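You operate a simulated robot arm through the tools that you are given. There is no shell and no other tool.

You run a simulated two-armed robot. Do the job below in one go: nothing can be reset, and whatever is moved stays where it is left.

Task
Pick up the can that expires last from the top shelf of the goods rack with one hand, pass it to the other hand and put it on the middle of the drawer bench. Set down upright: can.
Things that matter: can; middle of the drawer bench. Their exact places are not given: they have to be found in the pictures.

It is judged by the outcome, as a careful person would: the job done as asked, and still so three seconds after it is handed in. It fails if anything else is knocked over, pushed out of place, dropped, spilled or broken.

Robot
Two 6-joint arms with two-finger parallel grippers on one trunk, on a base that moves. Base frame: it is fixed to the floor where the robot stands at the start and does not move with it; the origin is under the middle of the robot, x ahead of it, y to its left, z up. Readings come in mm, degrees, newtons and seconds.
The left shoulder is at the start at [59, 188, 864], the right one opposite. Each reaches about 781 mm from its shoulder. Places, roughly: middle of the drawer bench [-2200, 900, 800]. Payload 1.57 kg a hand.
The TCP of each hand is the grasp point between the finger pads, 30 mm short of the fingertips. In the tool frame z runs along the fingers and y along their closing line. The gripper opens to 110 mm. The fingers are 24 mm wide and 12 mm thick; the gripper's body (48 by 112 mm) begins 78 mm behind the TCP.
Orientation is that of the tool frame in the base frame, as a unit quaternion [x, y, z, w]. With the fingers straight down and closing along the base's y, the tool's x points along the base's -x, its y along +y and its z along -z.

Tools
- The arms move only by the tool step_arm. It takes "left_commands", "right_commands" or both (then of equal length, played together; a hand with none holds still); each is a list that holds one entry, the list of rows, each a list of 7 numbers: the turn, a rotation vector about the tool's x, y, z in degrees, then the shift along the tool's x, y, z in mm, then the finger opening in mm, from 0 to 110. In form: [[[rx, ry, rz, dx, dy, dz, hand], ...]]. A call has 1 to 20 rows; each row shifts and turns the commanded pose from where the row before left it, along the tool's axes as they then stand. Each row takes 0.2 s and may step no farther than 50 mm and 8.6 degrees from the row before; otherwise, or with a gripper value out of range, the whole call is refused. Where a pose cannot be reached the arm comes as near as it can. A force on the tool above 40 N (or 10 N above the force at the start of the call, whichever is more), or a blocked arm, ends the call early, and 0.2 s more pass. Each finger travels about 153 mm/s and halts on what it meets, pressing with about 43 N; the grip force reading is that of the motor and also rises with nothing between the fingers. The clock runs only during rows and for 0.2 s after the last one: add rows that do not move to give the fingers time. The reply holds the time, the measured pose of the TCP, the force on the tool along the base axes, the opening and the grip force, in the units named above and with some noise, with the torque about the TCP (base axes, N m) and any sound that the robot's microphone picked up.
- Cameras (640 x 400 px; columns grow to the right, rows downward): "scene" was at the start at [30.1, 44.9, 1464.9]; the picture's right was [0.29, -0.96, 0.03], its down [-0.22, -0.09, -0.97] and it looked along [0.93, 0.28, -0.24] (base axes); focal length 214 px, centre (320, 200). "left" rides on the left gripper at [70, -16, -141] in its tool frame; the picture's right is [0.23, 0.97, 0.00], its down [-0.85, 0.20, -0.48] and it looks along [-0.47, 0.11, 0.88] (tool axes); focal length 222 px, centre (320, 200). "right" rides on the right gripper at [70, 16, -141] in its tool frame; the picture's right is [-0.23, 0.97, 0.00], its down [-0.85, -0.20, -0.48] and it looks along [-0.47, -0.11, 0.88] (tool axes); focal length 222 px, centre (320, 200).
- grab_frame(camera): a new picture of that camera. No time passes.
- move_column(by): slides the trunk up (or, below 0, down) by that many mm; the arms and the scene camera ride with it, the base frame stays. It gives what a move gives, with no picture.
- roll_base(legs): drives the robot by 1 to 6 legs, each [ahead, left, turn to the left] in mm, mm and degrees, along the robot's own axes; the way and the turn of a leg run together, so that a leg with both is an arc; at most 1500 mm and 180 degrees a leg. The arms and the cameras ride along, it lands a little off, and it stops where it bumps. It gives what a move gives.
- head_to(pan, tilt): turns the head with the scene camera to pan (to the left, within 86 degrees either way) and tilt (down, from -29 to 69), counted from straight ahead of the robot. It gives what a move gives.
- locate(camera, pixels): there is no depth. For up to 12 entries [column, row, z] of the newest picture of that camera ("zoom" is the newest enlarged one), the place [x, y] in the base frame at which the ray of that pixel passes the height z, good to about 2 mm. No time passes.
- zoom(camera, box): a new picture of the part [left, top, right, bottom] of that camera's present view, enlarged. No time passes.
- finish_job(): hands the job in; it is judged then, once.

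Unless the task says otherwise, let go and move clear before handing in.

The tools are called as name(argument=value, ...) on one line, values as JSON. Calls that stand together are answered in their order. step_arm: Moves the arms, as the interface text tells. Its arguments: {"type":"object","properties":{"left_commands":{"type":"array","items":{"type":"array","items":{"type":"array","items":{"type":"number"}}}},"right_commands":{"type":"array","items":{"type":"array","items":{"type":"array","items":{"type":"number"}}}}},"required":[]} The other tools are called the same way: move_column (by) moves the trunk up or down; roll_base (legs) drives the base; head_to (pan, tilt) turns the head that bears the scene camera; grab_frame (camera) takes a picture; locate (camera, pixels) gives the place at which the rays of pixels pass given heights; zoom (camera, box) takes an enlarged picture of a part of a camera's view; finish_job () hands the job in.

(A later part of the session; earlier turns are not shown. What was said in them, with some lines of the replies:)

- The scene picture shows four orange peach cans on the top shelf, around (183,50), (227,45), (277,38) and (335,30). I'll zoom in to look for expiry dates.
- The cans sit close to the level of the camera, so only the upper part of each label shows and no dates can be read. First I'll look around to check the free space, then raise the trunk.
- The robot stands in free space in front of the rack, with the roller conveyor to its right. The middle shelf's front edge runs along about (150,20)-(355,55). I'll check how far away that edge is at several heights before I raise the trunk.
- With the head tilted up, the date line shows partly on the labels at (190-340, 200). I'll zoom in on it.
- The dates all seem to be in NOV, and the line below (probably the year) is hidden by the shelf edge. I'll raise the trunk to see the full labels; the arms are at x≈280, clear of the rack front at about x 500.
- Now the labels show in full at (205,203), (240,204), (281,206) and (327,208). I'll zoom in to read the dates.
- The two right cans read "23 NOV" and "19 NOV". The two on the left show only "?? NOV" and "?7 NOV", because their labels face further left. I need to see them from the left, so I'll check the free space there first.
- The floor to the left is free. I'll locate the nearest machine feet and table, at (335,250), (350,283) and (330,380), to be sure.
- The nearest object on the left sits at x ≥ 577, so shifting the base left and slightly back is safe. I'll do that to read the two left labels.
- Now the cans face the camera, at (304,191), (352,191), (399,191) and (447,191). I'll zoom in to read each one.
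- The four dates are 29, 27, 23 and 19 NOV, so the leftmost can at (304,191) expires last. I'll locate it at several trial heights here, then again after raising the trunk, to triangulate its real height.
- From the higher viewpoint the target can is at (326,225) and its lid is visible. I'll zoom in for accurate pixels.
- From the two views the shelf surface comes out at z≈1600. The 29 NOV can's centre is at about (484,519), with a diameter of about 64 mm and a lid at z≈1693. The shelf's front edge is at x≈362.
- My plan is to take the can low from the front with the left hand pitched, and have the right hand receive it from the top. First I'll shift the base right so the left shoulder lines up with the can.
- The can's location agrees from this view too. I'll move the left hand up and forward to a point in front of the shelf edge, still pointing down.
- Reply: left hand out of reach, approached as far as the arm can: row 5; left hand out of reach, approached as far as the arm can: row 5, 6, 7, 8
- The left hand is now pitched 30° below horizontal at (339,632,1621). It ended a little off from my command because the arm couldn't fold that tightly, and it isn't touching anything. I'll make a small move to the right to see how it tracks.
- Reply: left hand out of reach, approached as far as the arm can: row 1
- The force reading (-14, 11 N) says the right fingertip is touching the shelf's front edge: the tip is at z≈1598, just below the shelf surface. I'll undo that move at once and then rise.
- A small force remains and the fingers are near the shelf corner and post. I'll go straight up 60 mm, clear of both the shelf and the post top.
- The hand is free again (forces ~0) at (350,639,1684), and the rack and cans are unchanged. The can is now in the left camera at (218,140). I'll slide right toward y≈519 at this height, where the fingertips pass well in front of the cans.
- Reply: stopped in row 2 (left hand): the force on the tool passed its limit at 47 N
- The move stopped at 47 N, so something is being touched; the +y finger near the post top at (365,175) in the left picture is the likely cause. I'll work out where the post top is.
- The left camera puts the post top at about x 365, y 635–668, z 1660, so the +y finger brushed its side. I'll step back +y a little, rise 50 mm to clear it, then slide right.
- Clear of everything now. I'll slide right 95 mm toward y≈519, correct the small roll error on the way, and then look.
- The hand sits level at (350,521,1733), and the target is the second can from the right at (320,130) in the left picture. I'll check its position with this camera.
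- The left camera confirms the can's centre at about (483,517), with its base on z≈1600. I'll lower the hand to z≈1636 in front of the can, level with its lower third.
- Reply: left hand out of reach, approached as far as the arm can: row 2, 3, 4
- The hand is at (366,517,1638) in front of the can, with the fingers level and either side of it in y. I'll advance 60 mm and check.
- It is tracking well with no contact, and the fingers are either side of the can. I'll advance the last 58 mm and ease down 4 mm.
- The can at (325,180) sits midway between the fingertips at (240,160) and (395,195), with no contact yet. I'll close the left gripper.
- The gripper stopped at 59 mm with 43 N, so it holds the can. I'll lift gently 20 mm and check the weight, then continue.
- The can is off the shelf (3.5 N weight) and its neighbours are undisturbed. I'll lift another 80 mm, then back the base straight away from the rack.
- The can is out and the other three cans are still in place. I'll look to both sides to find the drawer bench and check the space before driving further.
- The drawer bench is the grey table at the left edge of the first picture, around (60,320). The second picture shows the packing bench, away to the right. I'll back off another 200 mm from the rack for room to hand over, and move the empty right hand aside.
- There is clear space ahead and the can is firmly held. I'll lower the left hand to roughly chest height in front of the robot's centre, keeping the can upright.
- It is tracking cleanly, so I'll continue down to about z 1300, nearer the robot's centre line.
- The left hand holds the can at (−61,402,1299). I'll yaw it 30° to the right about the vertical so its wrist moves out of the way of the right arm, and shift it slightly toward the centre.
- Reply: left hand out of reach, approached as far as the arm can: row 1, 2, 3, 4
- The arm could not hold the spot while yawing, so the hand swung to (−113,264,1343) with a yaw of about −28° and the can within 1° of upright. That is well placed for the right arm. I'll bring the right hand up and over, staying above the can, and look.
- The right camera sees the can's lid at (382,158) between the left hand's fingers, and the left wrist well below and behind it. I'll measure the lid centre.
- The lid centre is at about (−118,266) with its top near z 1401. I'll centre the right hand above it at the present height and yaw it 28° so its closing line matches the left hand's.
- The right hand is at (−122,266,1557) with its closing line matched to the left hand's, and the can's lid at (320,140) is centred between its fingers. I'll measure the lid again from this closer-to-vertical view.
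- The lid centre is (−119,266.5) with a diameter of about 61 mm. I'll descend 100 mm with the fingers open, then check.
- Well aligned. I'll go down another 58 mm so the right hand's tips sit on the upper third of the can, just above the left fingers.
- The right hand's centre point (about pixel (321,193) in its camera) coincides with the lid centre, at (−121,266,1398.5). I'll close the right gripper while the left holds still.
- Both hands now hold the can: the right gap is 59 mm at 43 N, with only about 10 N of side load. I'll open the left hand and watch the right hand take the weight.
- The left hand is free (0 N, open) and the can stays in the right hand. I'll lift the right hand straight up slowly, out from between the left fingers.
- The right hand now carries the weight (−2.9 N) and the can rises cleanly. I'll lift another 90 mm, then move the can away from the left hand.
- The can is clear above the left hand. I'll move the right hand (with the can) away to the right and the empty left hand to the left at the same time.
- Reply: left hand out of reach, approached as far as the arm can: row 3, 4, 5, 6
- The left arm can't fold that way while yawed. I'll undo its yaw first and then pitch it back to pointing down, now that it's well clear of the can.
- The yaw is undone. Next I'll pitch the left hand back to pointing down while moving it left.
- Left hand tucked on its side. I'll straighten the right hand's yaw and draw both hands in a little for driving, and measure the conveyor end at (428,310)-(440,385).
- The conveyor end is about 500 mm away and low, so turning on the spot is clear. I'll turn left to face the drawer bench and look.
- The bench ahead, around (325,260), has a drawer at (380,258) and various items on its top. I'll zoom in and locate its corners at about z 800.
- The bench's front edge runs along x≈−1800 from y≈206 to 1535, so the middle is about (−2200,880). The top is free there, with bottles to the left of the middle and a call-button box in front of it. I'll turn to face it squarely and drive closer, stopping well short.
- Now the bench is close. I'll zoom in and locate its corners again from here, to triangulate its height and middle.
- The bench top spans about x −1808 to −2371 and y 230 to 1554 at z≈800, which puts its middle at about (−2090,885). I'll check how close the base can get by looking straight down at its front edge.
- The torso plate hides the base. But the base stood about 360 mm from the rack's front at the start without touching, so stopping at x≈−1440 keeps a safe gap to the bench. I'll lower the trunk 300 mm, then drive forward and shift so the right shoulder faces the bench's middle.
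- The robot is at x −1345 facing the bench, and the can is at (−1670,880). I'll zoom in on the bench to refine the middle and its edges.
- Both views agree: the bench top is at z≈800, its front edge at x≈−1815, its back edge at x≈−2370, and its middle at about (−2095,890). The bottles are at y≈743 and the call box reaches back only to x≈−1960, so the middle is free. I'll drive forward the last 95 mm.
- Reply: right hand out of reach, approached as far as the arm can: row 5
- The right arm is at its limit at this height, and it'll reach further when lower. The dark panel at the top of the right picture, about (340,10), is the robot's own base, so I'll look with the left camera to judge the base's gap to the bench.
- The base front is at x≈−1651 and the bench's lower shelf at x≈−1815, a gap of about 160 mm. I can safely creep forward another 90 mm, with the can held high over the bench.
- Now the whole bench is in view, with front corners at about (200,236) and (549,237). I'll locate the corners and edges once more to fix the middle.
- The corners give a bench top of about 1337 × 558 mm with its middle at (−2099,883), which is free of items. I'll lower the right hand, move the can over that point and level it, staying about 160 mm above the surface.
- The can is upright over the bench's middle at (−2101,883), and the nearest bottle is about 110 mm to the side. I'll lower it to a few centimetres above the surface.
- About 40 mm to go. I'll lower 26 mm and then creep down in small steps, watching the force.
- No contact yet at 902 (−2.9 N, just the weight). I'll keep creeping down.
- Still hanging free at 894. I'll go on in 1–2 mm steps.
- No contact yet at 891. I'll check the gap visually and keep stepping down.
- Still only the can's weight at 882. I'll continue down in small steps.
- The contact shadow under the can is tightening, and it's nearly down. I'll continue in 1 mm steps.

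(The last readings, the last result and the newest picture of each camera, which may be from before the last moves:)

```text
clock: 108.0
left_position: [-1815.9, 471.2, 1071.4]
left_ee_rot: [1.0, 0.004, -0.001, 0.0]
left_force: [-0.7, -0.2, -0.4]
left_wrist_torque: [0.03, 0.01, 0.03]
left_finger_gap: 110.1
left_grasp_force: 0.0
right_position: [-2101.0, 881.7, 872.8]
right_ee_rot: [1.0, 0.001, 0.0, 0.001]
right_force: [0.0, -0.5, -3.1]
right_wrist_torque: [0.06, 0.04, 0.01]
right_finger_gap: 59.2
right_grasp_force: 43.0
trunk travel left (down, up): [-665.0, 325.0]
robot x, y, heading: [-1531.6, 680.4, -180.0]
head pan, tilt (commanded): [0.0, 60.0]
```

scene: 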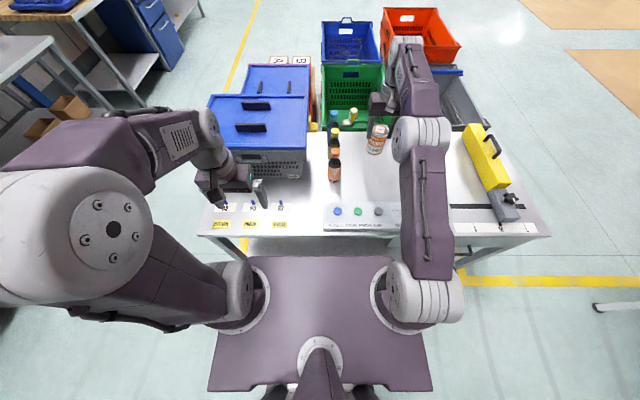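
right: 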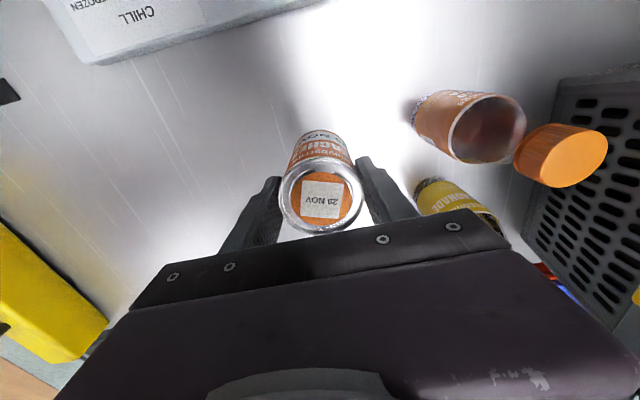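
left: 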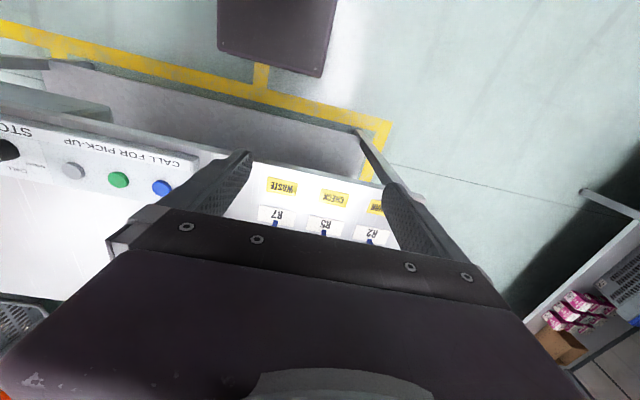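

step_arm(right_commands=[[[0, 0, 0, 0, 0, 1, 50], [0, 0, 0, 0, 0, 1, 50], [0, 0, 0, 0, 0, 0, 50]]])

step_arm(right_commands=[[[0, 0, 0, 0, 0, 1, 50], [0, 0, 0, 0, 0, 1, 50], [0, 0, 0, 0, 0, 0, 50]]])

zoom(camera="scene", box=[335, 150, 399, 190])

grab_frame(camera="right")

```text
clock: 108.8
left_position: [-1814.3, 469.4, 1072.1]
left_ee_rot: [1.0, 0.004, -0.002, 0.001]
left_force: [-0.1, 0.6, 0.7]
left_wrist_torque: [-0.01, -0.01, 0.02]
left_finger_gap: 110.0
left_grasp_force: 0.2
right_position: [-2101.4, 881.8, 872.8]
right_ee_rot: [1.0, 0.001, -0.002, 0.0]
right_force: [1.3, 1.6, 14.9]
right_wrist_torque: [0.17, -0.51, -0.02]
right_finger_gap: 59.3
right_grasp_force: 43.4
trunk travel left (down, up): [-665.0, 325.0]
robot x, y, heading: [-1531.1, 682.0, -180.0]
head pan, tilt (commanded): [0.0, 60.0]
```

```text
clock: 109.6
left_position: [-1813.7, 469.4, 1073.5]
left_ee_rot: [1.0, 0.003, -0.003, -0.001]
left_force: [-0.5, -0.4, -0.2]
left_wrist_torque: [0.03, 0.04, 0.01]
left_finger_gap: 110.1
left_grasp_force: 0.1
right_position: [-2101.5, 882.2, 871.8]
right_ee_rot: [1.0, 0.002, -0.004, 0.0]
right_force: [-0.5, 2.6, 28.8]
right_wrist_torque: [0.36, -0.18, -0.03]
right_finger_gap: 59.2
right_grasp_force: 43.2
trunk travel left (down, up): [-665.0, 325.0]
robot x, y, heading: [-1525.5, 677.7, -179.9]
head pan, tilt (commanded): [0.0, 60.0]
```

```text
10.00 times, centred on (367, 170) of scene
```

zoom: 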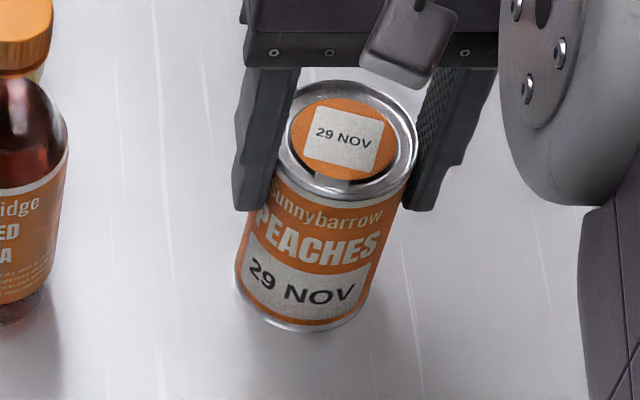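

```text
taken
```

right: 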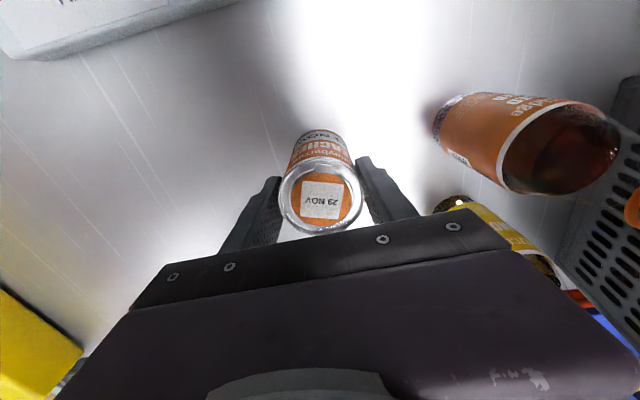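

Contact: the force rose to +29 N at z≈872, so the bench top is really at about z 780. I'll ease the pressure by 2 mm and recompute the bench's middle with that height.

step_arm(right_commands=[[[0, 0, 0, 0, 0, -1, 50], [0, 0, 0, 0, 0, -1, 50], [0, 0, 0, 0, 0, 0, 50]]])

grab_frame(camera="scene")

locate(camera="scene", pixels=[[196.8, 236, 780], [552, 236, 780], [366, 131.2, 780], [320, 130.5, 780], [270, 236.5, 780], [490.8, 131, 780]])

```text
clock: 110.4
left_position: [-1815.2, 469.8, 1072.1]
left_ee_rot: [1.0, 0.004, -0.002, -0.001]
left_force: [-0.2, 0.2, 0.5]
left_wrist_torque: [-0.01, -0.02, 0.0]
left_finger_gap: 110.3
left_grasp_force: 0.1
right_position: [-2100.7, 882.1, 871.2]
right_ee_rot: [1.0, 0.002, -0.002, 0.0]
right_force: [-2.7, 2.0, 15.5]
right_wrist_torque: [0.03, 0.81, -0.04]
right_finger_gap: 59.4
right_grasp_force: 43.0
trunk travel left (down, up): [-665.0, 325.0]
robot x, y, heading: [-1530.0, 680.8, -179.8]
head pan, tilt (commanded): [0.0, 60.0]
```

```text
taken
```

scene: 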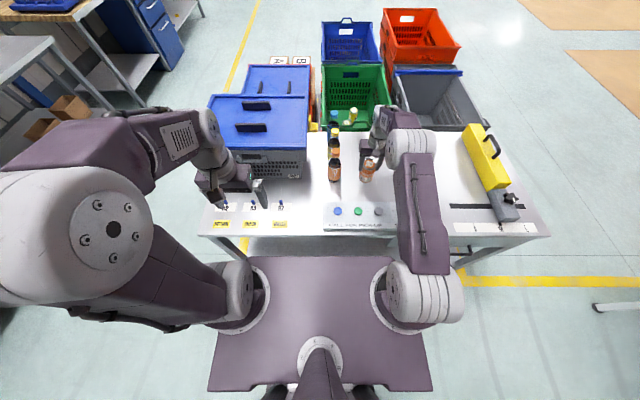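

```text
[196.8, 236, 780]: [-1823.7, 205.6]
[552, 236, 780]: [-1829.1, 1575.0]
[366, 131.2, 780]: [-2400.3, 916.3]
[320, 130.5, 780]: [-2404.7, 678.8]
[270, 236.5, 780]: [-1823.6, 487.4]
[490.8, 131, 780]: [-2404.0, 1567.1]
```

With the top at z 780 the middle comes out at (−2114,888), and the can is at (−2101,882). I'll lift it 8 mm, shift that last 14 mm, and set it down again gently.

step_arm(right_commands=[[[0, 0, 0, 0, 0, -4, 50], [0, 0, 0, 0, 0, -4, 50], [0, 0, 0, -7, -3, 0, 50], [0, 0, 0, -7, -3, 0, 50], [0, 0, 0, 0, 0, 0, 50]]])

step_arm(right_commands=[[[0, 0, 0, 0, 0, 3, 50], [0, 0, 0, 0, 0, 2, 50], [0, 0, 0, 0, 0, 1, 50], [0, 0, 0, 0, 0, 0, 50]]])

```text
clock: 111.6
left_position: [-1815.2, 471.2, 1071.8]
left_ee_rot: [1.0, 0.003, -0.001, 0.0]
left_force: [0.7, -0.5, -0.1]
left_wrist_torque: [0.03, 0.01, -0.01]
left_finger_gap: 110.1
left_grasp_force: 0.0
right_position: [-2114.4, 887.8, 879.2]
right_ee_rot: [1.0, 0.001, 0.0, 0.001]
right_force: [0.6, 0.3, -3.1]
right_wrist_torque: [0.05, 0.0, 0.02]
right_finger_gap: 59.3
right_grasp_force: 43.0
trunk travel left (down, up): [-665.0, 325.0]
robot x, y, heading: [-1529.9, 682.7, -179.6]
head pan, tilt (commanded): [0.0, 60.0]
```

```text
clock: 112.6
left_position: [-1816.8, 469.1, 1072.7]
left_ee_rot: [1.0, 0.004, -0.002, 0.0]
left_force: [0.4, -0.1, 0.4]
left_wrist_torque: [-0.03, -0.01, 0.0]
left_finger_gap: 109.9
left_grasp_force: 0.1
right_position: [-2116.1, 888.8, 873.2]
right_ee_rot: [1.0, 0.002, 0.0, 0.0]
right_force: [0.1, 0.1, -3.5]
right_wrist_torque: [0.02, -0.03, 0.03]
right_finger_gap: 59.2
right_grasp_force: 42.9
trunk travel left (down, up): [-665.0, 325.0]
robot x, y, heading: [-1526.5, 680.1, -179.7]
head pan, tilt (commanded): [0.0, 60.0]
```

Just above the surface again at 873. I'll take 1 mm steps to light contact.

step_arm(right_commands=[[[0, 0, 0, 0, 0, 1, 50], [0, 0, 0, 0, 0, 0, 50]]])

step_arm(right_commands=[[[0, 0, 0, 0, 0, 0.7, 50], [0, 0, 0, 0, 0, 0, 50]]])

```text
clock: 113.2
left_position: [-1816.3, 470.4, 1071.9]
left_ee_rot: [1.0, 0.004, -0.001, 0.001]
left_force: [0.0, -0.3, 0.6]
left_wrist_torque: [-0.03, -0.02, -0.02]
left_finger_gap: 110.0
left_grasp_force: 0.0
right_position: [-2114.6, 888.9, 872.1]
right_ee_rot: [1.0, 0.002, 0.0, 0.001]
right_force: [1.0, -1.4, -3.0]
right_wrist_torque: [0.02, 0.0, 0.0]
right_finger_gap: 59.3
right_grasp_force: 42.9
trunk travel left (down, up): [-665.0, 325.0]
robot x, y, heading: [-1527.5, 680.7, -179.9]
head pan, tilt (commanded): [0.0, 60.0]
```

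```text
clock: 113.8
left_position: [-1815.5, 469.8, 1071.5]
left_ee_rot: [1.0, 0.004, -0.001, -0.001]
left_force: [0.0, -1.0, 0.8]
left_wrist_torque: [0.03, 0.01, 0.0]
left_finger_gap: 110.0
left_grasp_force: 0.1
right_position: [-2115.3, 889.0, 871.0]
right_ee_rot: [1.0, 0.002, -0.001, 0.001]
right_force: [-0.4, -1.1, -2.5]
right_wrist_torque: [-0.05, 0.05, 0.01]
right_finger_gap: 59.5
right_grasp_force: 42.9
trunk travel left (down, up): [-665.0, 325.0]
robot x, y, heading: [-1528.9, 681.4, -179.7]
head pan, tilt (commanded): [0.0, 60.0]
```

step_arm(right_commands=[[[0, 0, 0, 0, 0, 0.7, 50], [0, 0, 0, 0, 0, 0, 50]]])

step_arm(right_commands=[[[0, 0, 0, 0, 0, 0.7, 50], [0, 0, 0, 0, 0, 0, 50]]])

```text
clock: 114.4
left_position: [-1815.1, 471.2, 1073.2]
left_ee_rot: [1.0, 0.004, -0.001, 0.0]
left_force: [0.2, -0.5, 0.0]
left_wrist_torque: [0.01, 0.01, 0.0]
left_finger_gap: 109.8
left_grasp_force: 0.2
right_position: [-2115.4, 888.5, 870.7]
right_ee_rot: [1.0, 0.002, -0.002, -0.001]
right_force: [-0.9, 0.6, 3.9]
right_wrist_torque: [0.09, 0.26, -0.02]
right_finger_gap: 59.2
right_grasp_force: 42.7
trunk travel left (down, up): [-665.0, 325.0]
robot x, y, heading: [-1529.7, 687.1, -179.7]
head pan, tilt (commanded): [0.0, 60.0]
```

```text
clock: 115.0
left_position: [-1815.0, 469.0, 1071.8]
left_ee_rot: [1.0, 0.004, 0.0, 0.0]
left_force: [0.7, -0.2, 0.1]
left_wrist_torque: [-0.01, 0.0, 0.0]
left_finger_gap: 110.1
left_grasp_force: 0.1
right_position: [-2115.3, 888.8, 871.4]
right_ee_rot: [1.0, 0.002, -0.002, 0.001]
right_force: [-4.3, 3.1, 11.5]
right_wrist_torque: [0.18, 0.15, 0.02]
right_finger_gap: 59.4
right_grasp_force: 42.6
trunk travel left (down, up): [-665.0, 325.0]
robot x, y, heading: [-1526.6, 678.6, -179.9]
head pan, tilt (commanded): [0.0, 60.0]
```

The can rests on the bench with light contact (+11 N). I'll open the right hand slowly and let it settle.

step_arm(right_commands=[[[0, 0, 0, 0, 0, 0, 61], [0, 0, 0, 0, 0, 0, 66], [0, 0, 0, 0, 0, 0, 76], [0, 0, 0, 0, 0, 0, 90], [0, 0, 0, 0, 0, 0, 90], [0, 0, 0, 0, 0, 0, 90]]])

grab_frame(camera="right")

zoom(camera="scene", box=[320, 130, 416, 190])

```text
clock: 116.4
left_position: [-1815.8, 471.2, 1071.7]
left_ee_rot: [1.0, 0.004, -0.002, 0.0]
left_force: [0.7, -0.2, 0.3]
left_wrist_torque: [0.02, -0.02, 0.04]
left_finger_gap: 110.5
left_grasp_force: 0.1
right_position: [-2115.0, 888.2, 870.6]
right_ee_rot: [1.0, 0.001, -0.001, 0.001]
right_force: [0.0, -0.2, -0.1]
right_wrist_torque: [0.02, 0.02, -0.03]
right_finger_gap: 89.9
right_grasp_force: 0.2
trunk travel left (down, up): [-665.0, 325.0]
robot x, y, heading: [-1528.1, 680.3, -179.8]
head pan, tilt (commanded): [0.0, 60.0]
```

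```text
taken
```

right: 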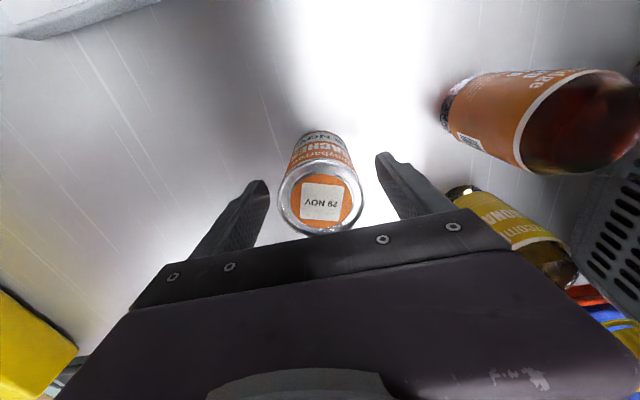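

```text
6.67 times, centred on (368, 160) of scene
```

zoom: 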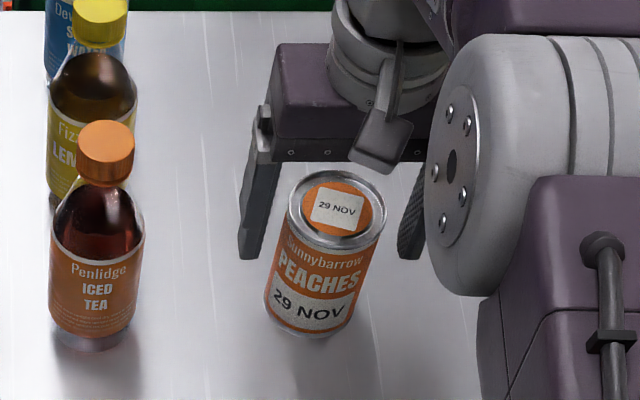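

The can stands free and upright between the open fingers (0 N on the tool). I'll raise the right hand straight up, clear of it.

step_arm(right_commands=[[[0, 0, 0, 0, 0, -15, 90], [0, 0, 0, 0, 0, -25, 90], [0, 0, 0, 0, 0, -30, 90], [0, 0, 0, 0, 0, -30, 90], [0, 0, 0, 0, 0, -30, 90], [0, 0, 0, 0, 0, -30, 90], [0, 0, 0, 0, 0, 0, 90]]])

grab_frame(camera="right")

zoom(camera="scene", box=[300, 110, 460, 210])

```text
clock: 118.0
left_position: [-1817.2, 470.6, 1071.9]
left_ee_rot: [1.0, 0.003, -0.001, 0.0]
left_force: [-0.8, 0.3, 0.9]
left_wrist_torque: [0.02, 0.01, -0.02]
left_finger_gap: 110.1
left_grasp_force: 0.1
right_position: [-2113.8, 889.1, 1028.9]
right_ee_rot: [1.0, 0.001, -0.002, 0.0]
right_force: [-0.5, -0.8, 0.8]
right_wrist_torque: [-0.03, 0.0, 0.0]
right_finger_gap: 89.9
right_grasp_force: 0.0
trunk travel left (down, up): [-665.0, 325.0]
robot x, y, heading: [-1530.0, 680.6, -179.8]
head pan, tilt (commanded): [0.0, 60.0]
```

```text
taken
```

right: 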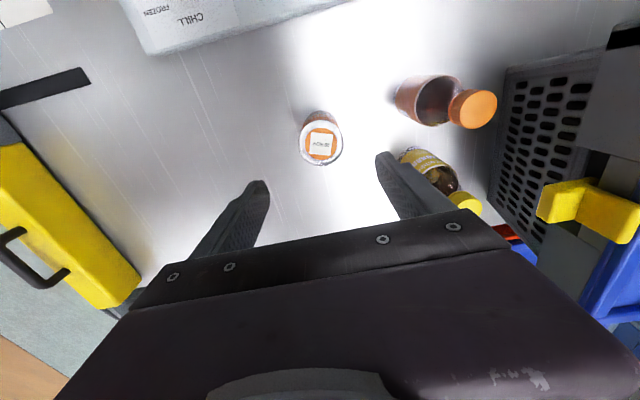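

```text
4.00 times, centred on (380, 160) of scene
```

zoom: 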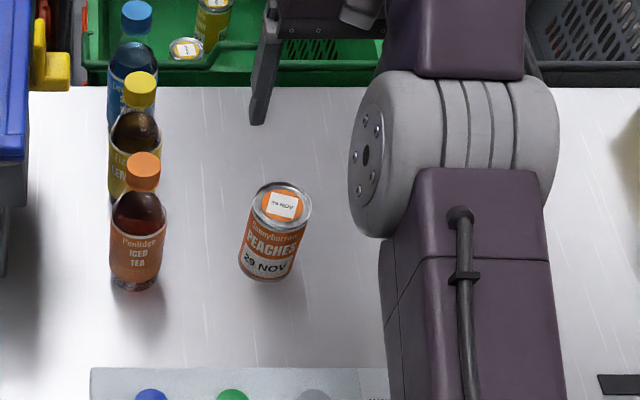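

The can stands upright on its own on the bench, and the bottles and box beside it are undisturbed. I'll draw the right hand back toward the robot and take a final look.

step_arm(right_commands=[[[0, 0, 0, 0, 0, -30, 90], [0, 0, 0, 30, 0, -15, 90], [0, 0, 0, 35, 0, -10, 90], [0, 0, 0, 35, 0, -10, 90], [0, 0, 0, 35, 0, -10, 90], [0, 0, 0, 35, 0, 0, 90], [0, 0, 0, 35, 0, 0, 90], [0, 0, 0, 0, 0, 0, 90]]])

grab_frame(camera="scene")

zoom(camera="scene", box=[300, 110, 460, 210])

locate(camera="zoom", pixels=[[283, 205, 875], [266, 278, 780]])

```text
clock: 119.8
left_position: [-1815.8, 470.1, 1071.8]
left_ee_rot: [1.0, 0.004, 0.0, 0.0]
left_force: [0.3, -0.3, 0.3]
left_wrist_torque: [0.02, -0.02, 0.03]
left_finger_gap: 110.2
left_grasp_force: 0.0
right_position: [-1900.2, 890.2, 1101.0]
right_ee_rot: [1.0, 0.002, 0.0, 0.001]
right_force: [-0.7, 0.4, -0.4]
right_wrist_torque: [0.01, -0.01, -0.01]
right_finger_gap: 90.1
right_grasp_force: 0.0
right hand out of reach, approached as far as the arm can: row 1
trunk travel left (down, up): [-665.0, 325.0]
robot x, y, heading: [-1529.0, 682.1, -179.8]
head pan, tilt (commanded): [0.0, 60.0]
```

```text
taken
```

scene: 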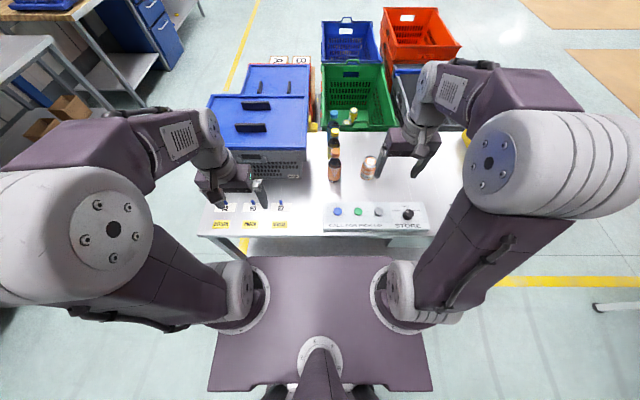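

```text
4.00 times, centred on (380, 160) of scene
```

zoom: 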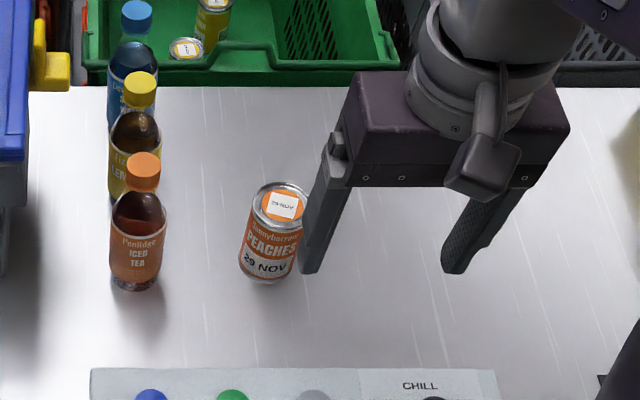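

```text
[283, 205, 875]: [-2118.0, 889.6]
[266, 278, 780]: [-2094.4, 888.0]
```

The can stands upright at about (−2117,889), in the middle of the bench. Both hands are empty and clear, and nothing else has been disturbed, so I'm handing the job in.

finish_job()

```text
The job is handed in.
```

The peach can marked 29 NOV, the latest of the four dates on the top shelf (29, 27, 23 and 19 NOV), now stands upright in the middle of the drawer bench. I picked it up with the left hand, passed it to the right hand, and set it down with the right. I have handed the job in.

- **Position:** the can is at about (−2117, 889). I measured the bench middle at about (−2114, 888) from the bench's edges. The rough place you gave was (−2200, 900), about 85 mm further back.
- **Contact with the rack:** while lining up for the pick, the left hand touched the shelf's front edge lightly and brushed the rack's left front post at 47 N. I backed off both times. In later pictures the rack was unmoved and the other three cans were still in place.
- **Around the bench:** the bottles, the call box and the other items on it look undisturbed. Both hands were empty and clear before I handed in.
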